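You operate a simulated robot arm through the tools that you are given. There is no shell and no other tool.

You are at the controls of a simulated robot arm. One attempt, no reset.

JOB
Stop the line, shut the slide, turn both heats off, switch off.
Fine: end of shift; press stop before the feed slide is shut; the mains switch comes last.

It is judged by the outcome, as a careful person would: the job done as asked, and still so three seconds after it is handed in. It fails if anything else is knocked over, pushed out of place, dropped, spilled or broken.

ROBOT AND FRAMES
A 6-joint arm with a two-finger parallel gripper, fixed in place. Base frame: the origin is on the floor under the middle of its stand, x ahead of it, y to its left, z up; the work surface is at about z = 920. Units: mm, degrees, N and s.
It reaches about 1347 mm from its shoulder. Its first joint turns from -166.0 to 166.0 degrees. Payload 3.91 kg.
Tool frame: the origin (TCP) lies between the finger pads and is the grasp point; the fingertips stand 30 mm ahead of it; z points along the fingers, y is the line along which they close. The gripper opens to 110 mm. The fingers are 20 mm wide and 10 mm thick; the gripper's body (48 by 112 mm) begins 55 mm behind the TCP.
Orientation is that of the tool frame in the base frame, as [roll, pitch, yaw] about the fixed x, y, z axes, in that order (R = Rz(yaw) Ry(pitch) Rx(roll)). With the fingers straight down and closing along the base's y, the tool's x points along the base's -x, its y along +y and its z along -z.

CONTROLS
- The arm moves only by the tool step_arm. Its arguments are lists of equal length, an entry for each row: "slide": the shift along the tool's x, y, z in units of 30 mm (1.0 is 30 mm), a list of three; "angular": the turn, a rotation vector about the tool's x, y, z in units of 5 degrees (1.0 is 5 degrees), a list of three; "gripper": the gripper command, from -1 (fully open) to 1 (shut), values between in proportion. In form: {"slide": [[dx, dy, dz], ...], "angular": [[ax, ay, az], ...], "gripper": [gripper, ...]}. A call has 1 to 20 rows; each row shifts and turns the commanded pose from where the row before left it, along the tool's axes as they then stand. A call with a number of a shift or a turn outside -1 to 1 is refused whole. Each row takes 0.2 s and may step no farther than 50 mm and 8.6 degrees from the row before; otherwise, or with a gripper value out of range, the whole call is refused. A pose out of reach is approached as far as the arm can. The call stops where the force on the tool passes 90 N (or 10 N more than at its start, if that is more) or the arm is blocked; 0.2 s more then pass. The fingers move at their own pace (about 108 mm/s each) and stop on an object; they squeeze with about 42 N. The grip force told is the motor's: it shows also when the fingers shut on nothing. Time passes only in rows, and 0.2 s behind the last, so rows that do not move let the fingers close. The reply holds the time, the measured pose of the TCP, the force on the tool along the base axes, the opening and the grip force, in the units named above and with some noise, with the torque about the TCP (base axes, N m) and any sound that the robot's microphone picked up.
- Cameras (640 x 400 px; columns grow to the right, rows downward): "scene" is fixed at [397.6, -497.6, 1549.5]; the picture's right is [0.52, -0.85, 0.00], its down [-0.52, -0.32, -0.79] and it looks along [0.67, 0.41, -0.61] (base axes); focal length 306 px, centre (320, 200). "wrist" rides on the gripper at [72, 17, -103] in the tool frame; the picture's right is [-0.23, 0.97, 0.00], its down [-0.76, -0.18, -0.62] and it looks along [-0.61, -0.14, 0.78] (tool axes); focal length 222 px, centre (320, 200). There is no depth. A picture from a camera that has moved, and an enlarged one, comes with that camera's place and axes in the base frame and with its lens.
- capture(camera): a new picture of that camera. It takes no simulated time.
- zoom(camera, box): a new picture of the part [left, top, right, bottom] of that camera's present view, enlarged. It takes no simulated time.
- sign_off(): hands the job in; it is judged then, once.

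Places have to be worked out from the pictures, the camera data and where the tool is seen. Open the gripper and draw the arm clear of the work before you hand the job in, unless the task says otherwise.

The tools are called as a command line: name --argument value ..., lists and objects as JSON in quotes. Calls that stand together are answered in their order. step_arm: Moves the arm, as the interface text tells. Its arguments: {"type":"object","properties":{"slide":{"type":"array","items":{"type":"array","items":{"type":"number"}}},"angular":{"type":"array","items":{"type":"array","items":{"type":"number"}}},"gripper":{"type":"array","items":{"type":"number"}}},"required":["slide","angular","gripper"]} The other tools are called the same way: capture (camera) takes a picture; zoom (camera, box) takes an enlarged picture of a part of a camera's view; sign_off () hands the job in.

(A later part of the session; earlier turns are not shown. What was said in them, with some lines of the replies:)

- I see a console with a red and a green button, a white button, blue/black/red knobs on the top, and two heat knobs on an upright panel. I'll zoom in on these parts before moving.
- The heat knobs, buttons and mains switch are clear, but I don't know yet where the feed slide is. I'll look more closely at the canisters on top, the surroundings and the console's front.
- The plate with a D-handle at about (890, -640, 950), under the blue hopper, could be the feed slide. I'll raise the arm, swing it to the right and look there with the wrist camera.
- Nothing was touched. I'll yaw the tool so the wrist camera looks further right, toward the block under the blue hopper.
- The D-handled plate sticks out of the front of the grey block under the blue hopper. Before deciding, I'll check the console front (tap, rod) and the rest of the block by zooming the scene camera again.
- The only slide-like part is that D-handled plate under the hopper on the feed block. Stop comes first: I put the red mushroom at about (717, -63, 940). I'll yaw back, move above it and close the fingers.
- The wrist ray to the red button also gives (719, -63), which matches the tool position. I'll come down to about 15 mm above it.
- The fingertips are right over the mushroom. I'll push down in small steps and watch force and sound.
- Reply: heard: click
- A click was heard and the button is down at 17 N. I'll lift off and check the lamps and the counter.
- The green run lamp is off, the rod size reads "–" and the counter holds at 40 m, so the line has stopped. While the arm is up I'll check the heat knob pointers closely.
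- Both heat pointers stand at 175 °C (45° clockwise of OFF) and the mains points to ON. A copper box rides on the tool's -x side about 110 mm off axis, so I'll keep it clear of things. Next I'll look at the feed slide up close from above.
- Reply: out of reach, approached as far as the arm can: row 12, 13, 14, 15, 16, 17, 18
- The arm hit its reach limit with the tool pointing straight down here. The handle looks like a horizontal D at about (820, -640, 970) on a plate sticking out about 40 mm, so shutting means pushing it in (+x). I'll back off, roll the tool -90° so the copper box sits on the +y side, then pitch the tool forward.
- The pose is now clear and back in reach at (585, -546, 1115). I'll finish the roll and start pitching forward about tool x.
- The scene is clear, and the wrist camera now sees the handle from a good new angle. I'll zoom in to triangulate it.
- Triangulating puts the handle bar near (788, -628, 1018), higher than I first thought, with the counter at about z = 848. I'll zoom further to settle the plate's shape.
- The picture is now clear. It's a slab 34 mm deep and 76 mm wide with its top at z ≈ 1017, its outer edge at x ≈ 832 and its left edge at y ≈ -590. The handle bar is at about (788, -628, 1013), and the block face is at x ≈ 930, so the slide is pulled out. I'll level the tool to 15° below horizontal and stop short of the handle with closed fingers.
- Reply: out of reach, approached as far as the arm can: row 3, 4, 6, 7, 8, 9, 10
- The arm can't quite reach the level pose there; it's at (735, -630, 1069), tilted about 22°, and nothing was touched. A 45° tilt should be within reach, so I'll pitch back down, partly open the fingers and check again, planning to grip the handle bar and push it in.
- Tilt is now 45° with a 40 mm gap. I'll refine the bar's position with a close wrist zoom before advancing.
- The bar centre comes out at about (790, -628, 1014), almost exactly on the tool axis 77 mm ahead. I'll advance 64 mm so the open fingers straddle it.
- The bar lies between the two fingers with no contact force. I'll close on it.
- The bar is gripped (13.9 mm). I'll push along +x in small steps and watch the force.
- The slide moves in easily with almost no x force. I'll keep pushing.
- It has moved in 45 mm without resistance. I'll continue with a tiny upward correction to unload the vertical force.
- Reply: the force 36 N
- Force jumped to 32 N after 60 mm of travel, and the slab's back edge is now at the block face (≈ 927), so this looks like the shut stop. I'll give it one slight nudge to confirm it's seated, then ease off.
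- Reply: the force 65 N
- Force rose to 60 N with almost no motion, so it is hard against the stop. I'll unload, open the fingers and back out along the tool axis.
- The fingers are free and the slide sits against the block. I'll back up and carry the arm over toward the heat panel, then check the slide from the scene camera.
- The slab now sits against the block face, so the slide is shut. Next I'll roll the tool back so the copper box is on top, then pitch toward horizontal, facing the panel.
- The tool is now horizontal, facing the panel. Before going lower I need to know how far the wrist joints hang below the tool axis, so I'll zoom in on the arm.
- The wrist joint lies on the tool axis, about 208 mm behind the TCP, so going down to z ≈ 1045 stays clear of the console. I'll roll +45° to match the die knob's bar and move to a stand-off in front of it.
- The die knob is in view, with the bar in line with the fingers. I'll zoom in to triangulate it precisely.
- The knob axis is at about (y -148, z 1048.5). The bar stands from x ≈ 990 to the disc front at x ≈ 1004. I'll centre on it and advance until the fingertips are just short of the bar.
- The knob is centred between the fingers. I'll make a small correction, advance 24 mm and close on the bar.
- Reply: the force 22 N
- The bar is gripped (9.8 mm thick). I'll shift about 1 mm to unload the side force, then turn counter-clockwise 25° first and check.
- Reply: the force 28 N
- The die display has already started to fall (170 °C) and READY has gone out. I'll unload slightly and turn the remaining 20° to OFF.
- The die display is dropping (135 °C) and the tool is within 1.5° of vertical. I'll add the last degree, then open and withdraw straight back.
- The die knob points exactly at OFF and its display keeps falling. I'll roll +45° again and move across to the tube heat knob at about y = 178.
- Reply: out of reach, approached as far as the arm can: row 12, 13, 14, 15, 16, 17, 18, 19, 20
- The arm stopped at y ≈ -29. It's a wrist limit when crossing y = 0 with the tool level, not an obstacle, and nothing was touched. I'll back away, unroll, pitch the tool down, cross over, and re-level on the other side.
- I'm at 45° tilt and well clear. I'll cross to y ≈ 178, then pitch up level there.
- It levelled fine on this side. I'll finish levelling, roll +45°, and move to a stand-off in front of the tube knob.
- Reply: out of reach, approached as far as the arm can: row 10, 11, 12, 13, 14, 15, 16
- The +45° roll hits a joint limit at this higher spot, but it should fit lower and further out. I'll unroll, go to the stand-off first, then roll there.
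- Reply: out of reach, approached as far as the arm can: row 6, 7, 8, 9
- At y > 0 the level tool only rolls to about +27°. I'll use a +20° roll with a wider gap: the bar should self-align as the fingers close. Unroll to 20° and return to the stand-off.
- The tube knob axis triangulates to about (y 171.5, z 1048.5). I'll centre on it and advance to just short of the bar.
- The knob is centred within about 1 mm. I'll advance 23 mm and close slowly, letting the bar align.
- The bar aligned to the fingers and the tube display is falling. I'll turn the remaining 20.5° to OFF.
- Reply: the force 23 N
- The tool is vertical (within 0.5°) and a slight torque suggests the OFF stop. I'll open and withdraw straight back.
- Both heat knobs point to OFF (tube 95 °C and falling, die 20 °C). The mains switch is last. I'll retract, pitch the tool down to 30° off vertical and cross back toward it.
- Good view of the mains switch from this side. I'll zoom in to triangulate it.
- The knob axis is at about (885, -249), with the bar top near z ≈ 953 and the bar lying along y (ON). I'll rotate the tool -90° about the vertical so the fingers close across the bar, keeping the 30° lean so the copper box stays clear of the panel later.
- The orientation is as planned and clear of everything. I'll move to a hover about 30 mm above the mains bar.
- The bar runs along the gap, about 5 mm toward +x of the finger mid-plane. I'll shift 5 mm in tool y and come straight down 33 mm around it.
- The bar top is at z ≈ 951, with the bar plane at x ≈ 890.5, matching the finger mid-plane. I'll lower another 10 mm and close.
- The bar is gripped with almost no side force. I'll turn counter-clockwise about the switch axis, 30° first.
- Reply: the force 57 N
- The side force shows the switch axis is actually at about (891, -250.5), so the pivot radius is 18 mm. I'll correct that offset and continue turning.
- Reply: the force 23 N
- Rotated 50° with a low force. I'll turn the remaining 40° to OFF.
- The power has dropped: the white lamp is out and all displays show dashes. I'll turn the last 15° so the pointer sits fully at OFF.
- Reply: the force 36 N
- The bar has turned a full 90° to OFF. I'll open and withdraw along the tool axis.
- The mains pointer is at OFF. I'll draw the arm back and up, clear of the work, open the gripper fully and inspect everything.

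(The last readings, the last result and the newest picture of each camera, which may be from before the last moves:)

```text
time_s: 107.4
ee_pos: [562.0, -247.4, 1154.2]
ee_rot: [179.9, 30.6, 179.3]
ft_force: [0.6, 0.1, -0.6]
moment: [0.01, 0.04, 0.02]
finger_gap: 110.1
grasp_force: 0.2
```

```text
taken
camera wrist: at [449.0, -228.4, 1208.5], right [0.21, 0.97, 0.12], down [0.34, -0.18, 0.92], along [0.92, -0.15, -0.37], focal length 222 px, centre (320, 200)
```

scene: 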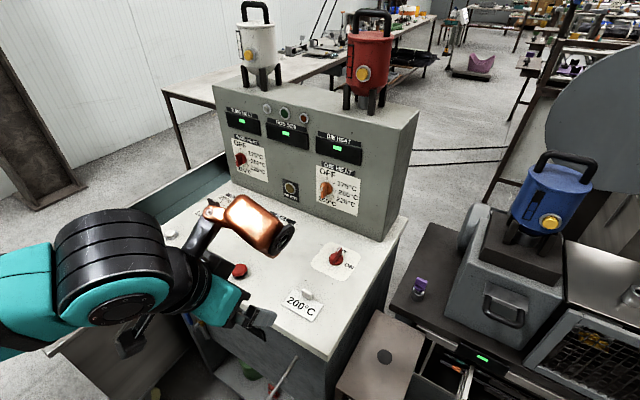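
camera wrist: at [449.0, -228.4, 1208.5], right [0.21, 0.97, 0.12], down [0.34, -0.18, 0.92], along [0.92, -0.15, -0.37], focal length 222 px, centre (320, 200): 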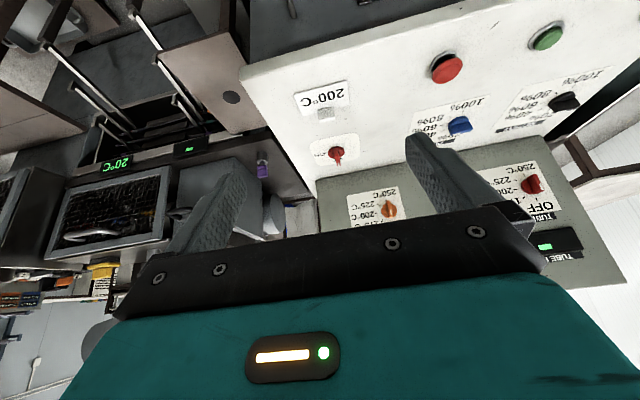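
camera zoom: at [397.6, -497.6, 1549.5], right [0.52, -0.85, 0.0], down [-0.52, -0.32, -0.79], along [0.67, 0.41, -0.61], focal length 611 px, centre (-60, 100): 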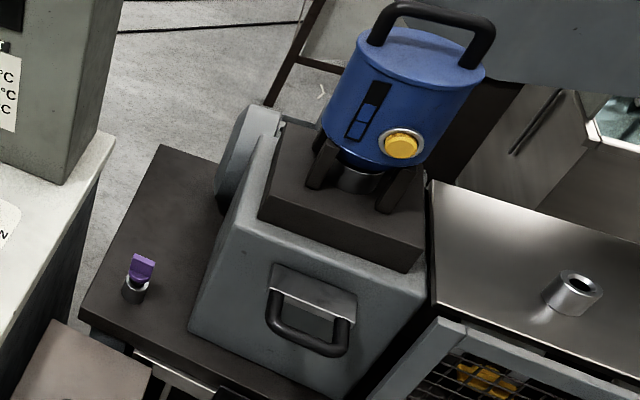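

Everything checks out: run and power lamps out, displays at dashes, both heat knobs and the mains at OFF, and the slide flush against the block. I'll lift a little more and let a moment pass before handing in.

step_arm --slide '[[0, 0, -1], [0, 0, -1], [0, 0, -0.5], [0, 0, 0], [0, 0, 0], [0, 0, 0], [0, 0, 0], [0, 0, 0]]' --angular '[[0, 0, 0], [0, 0, 0], [0, 0, 0], [0, 0, 0], [0, 0, 0], [0, 0, 0], [0, 0, 0], [0, 0, 0]]' --gripper '[-1, -1, -1, -1, -1, -1, -1, -1]'

zoom --camera "scene" --box '[440, 260, 560, 340]'

capture --camera "scene"

```text
time_s: 109.2
ee_pos: [526.8, -247.4, 1220.2]
ee_rot: [179.9, 30.7, 179.3]
ft_force: [0.5, 0.5, 0.8]
moment: [0.0, 0.01, 0.04]
finger_gap: 110.0
grasp_force: 0.1
```

```text
5.00 times, centred on (500, 300) of scene
camera zoom: at [397.6, -497.6, 1549.5], right [0.52, -0.85, 0.0], down [-0.52, -0.32, -0.79], along [0.67, 0.41, -0.61], focal length 1528 px, centre (-580, -300)
```

zoom: 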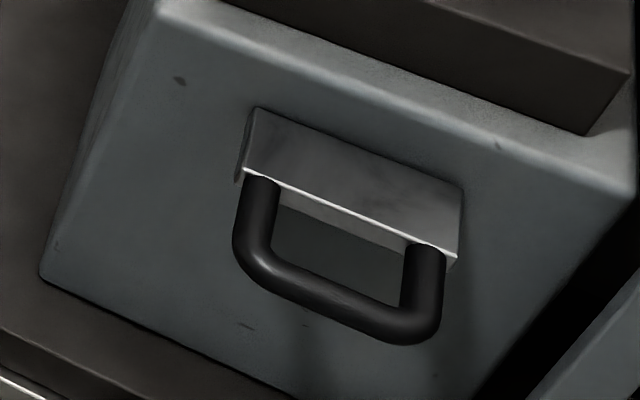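

```text
taken
```

scene: 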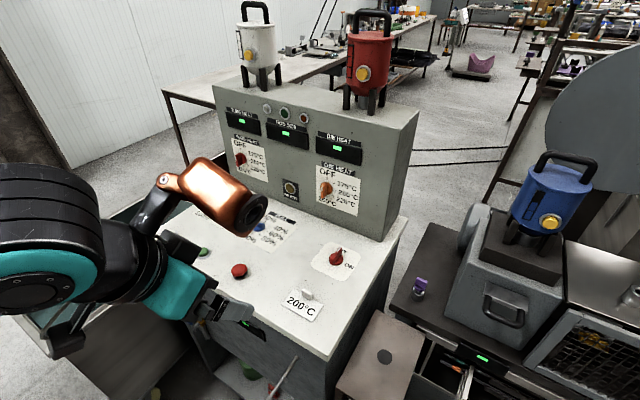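

All states are stable: line stopped, slide shut, both heats OFF, mains OFF. The arm is clear with the gripper open, so I'm handing the job in.

sign_off

```text
The job is handed in.
```

The shutdown is done in the order you asked, and I've handed the job in:

1. **Stop:** I pressed the red stop button first. It clicked, the green run lamp went out, and the metre counter held at 40 m.
2. **Feed slide:** I pushed the slide under the blue hopper in 60 mm, until it came up hard against its stop. It stayed flush with the block after I let go. It isn't labelled; I took it to be the feed slide because it was the only slide there.
3. **Heats:** both heat knobs point to OFF. The die display had fallen to 20 °C and the tube display was at 40 °C and still dropping when I last read them.
4. **Mains:** I turned it to OFF last. The power lamp went out and all the displays show dashes.

I saw nothing knocked, moved or spilled in the final pictures. The gripper is open and the arm is drawn back clear of the work.
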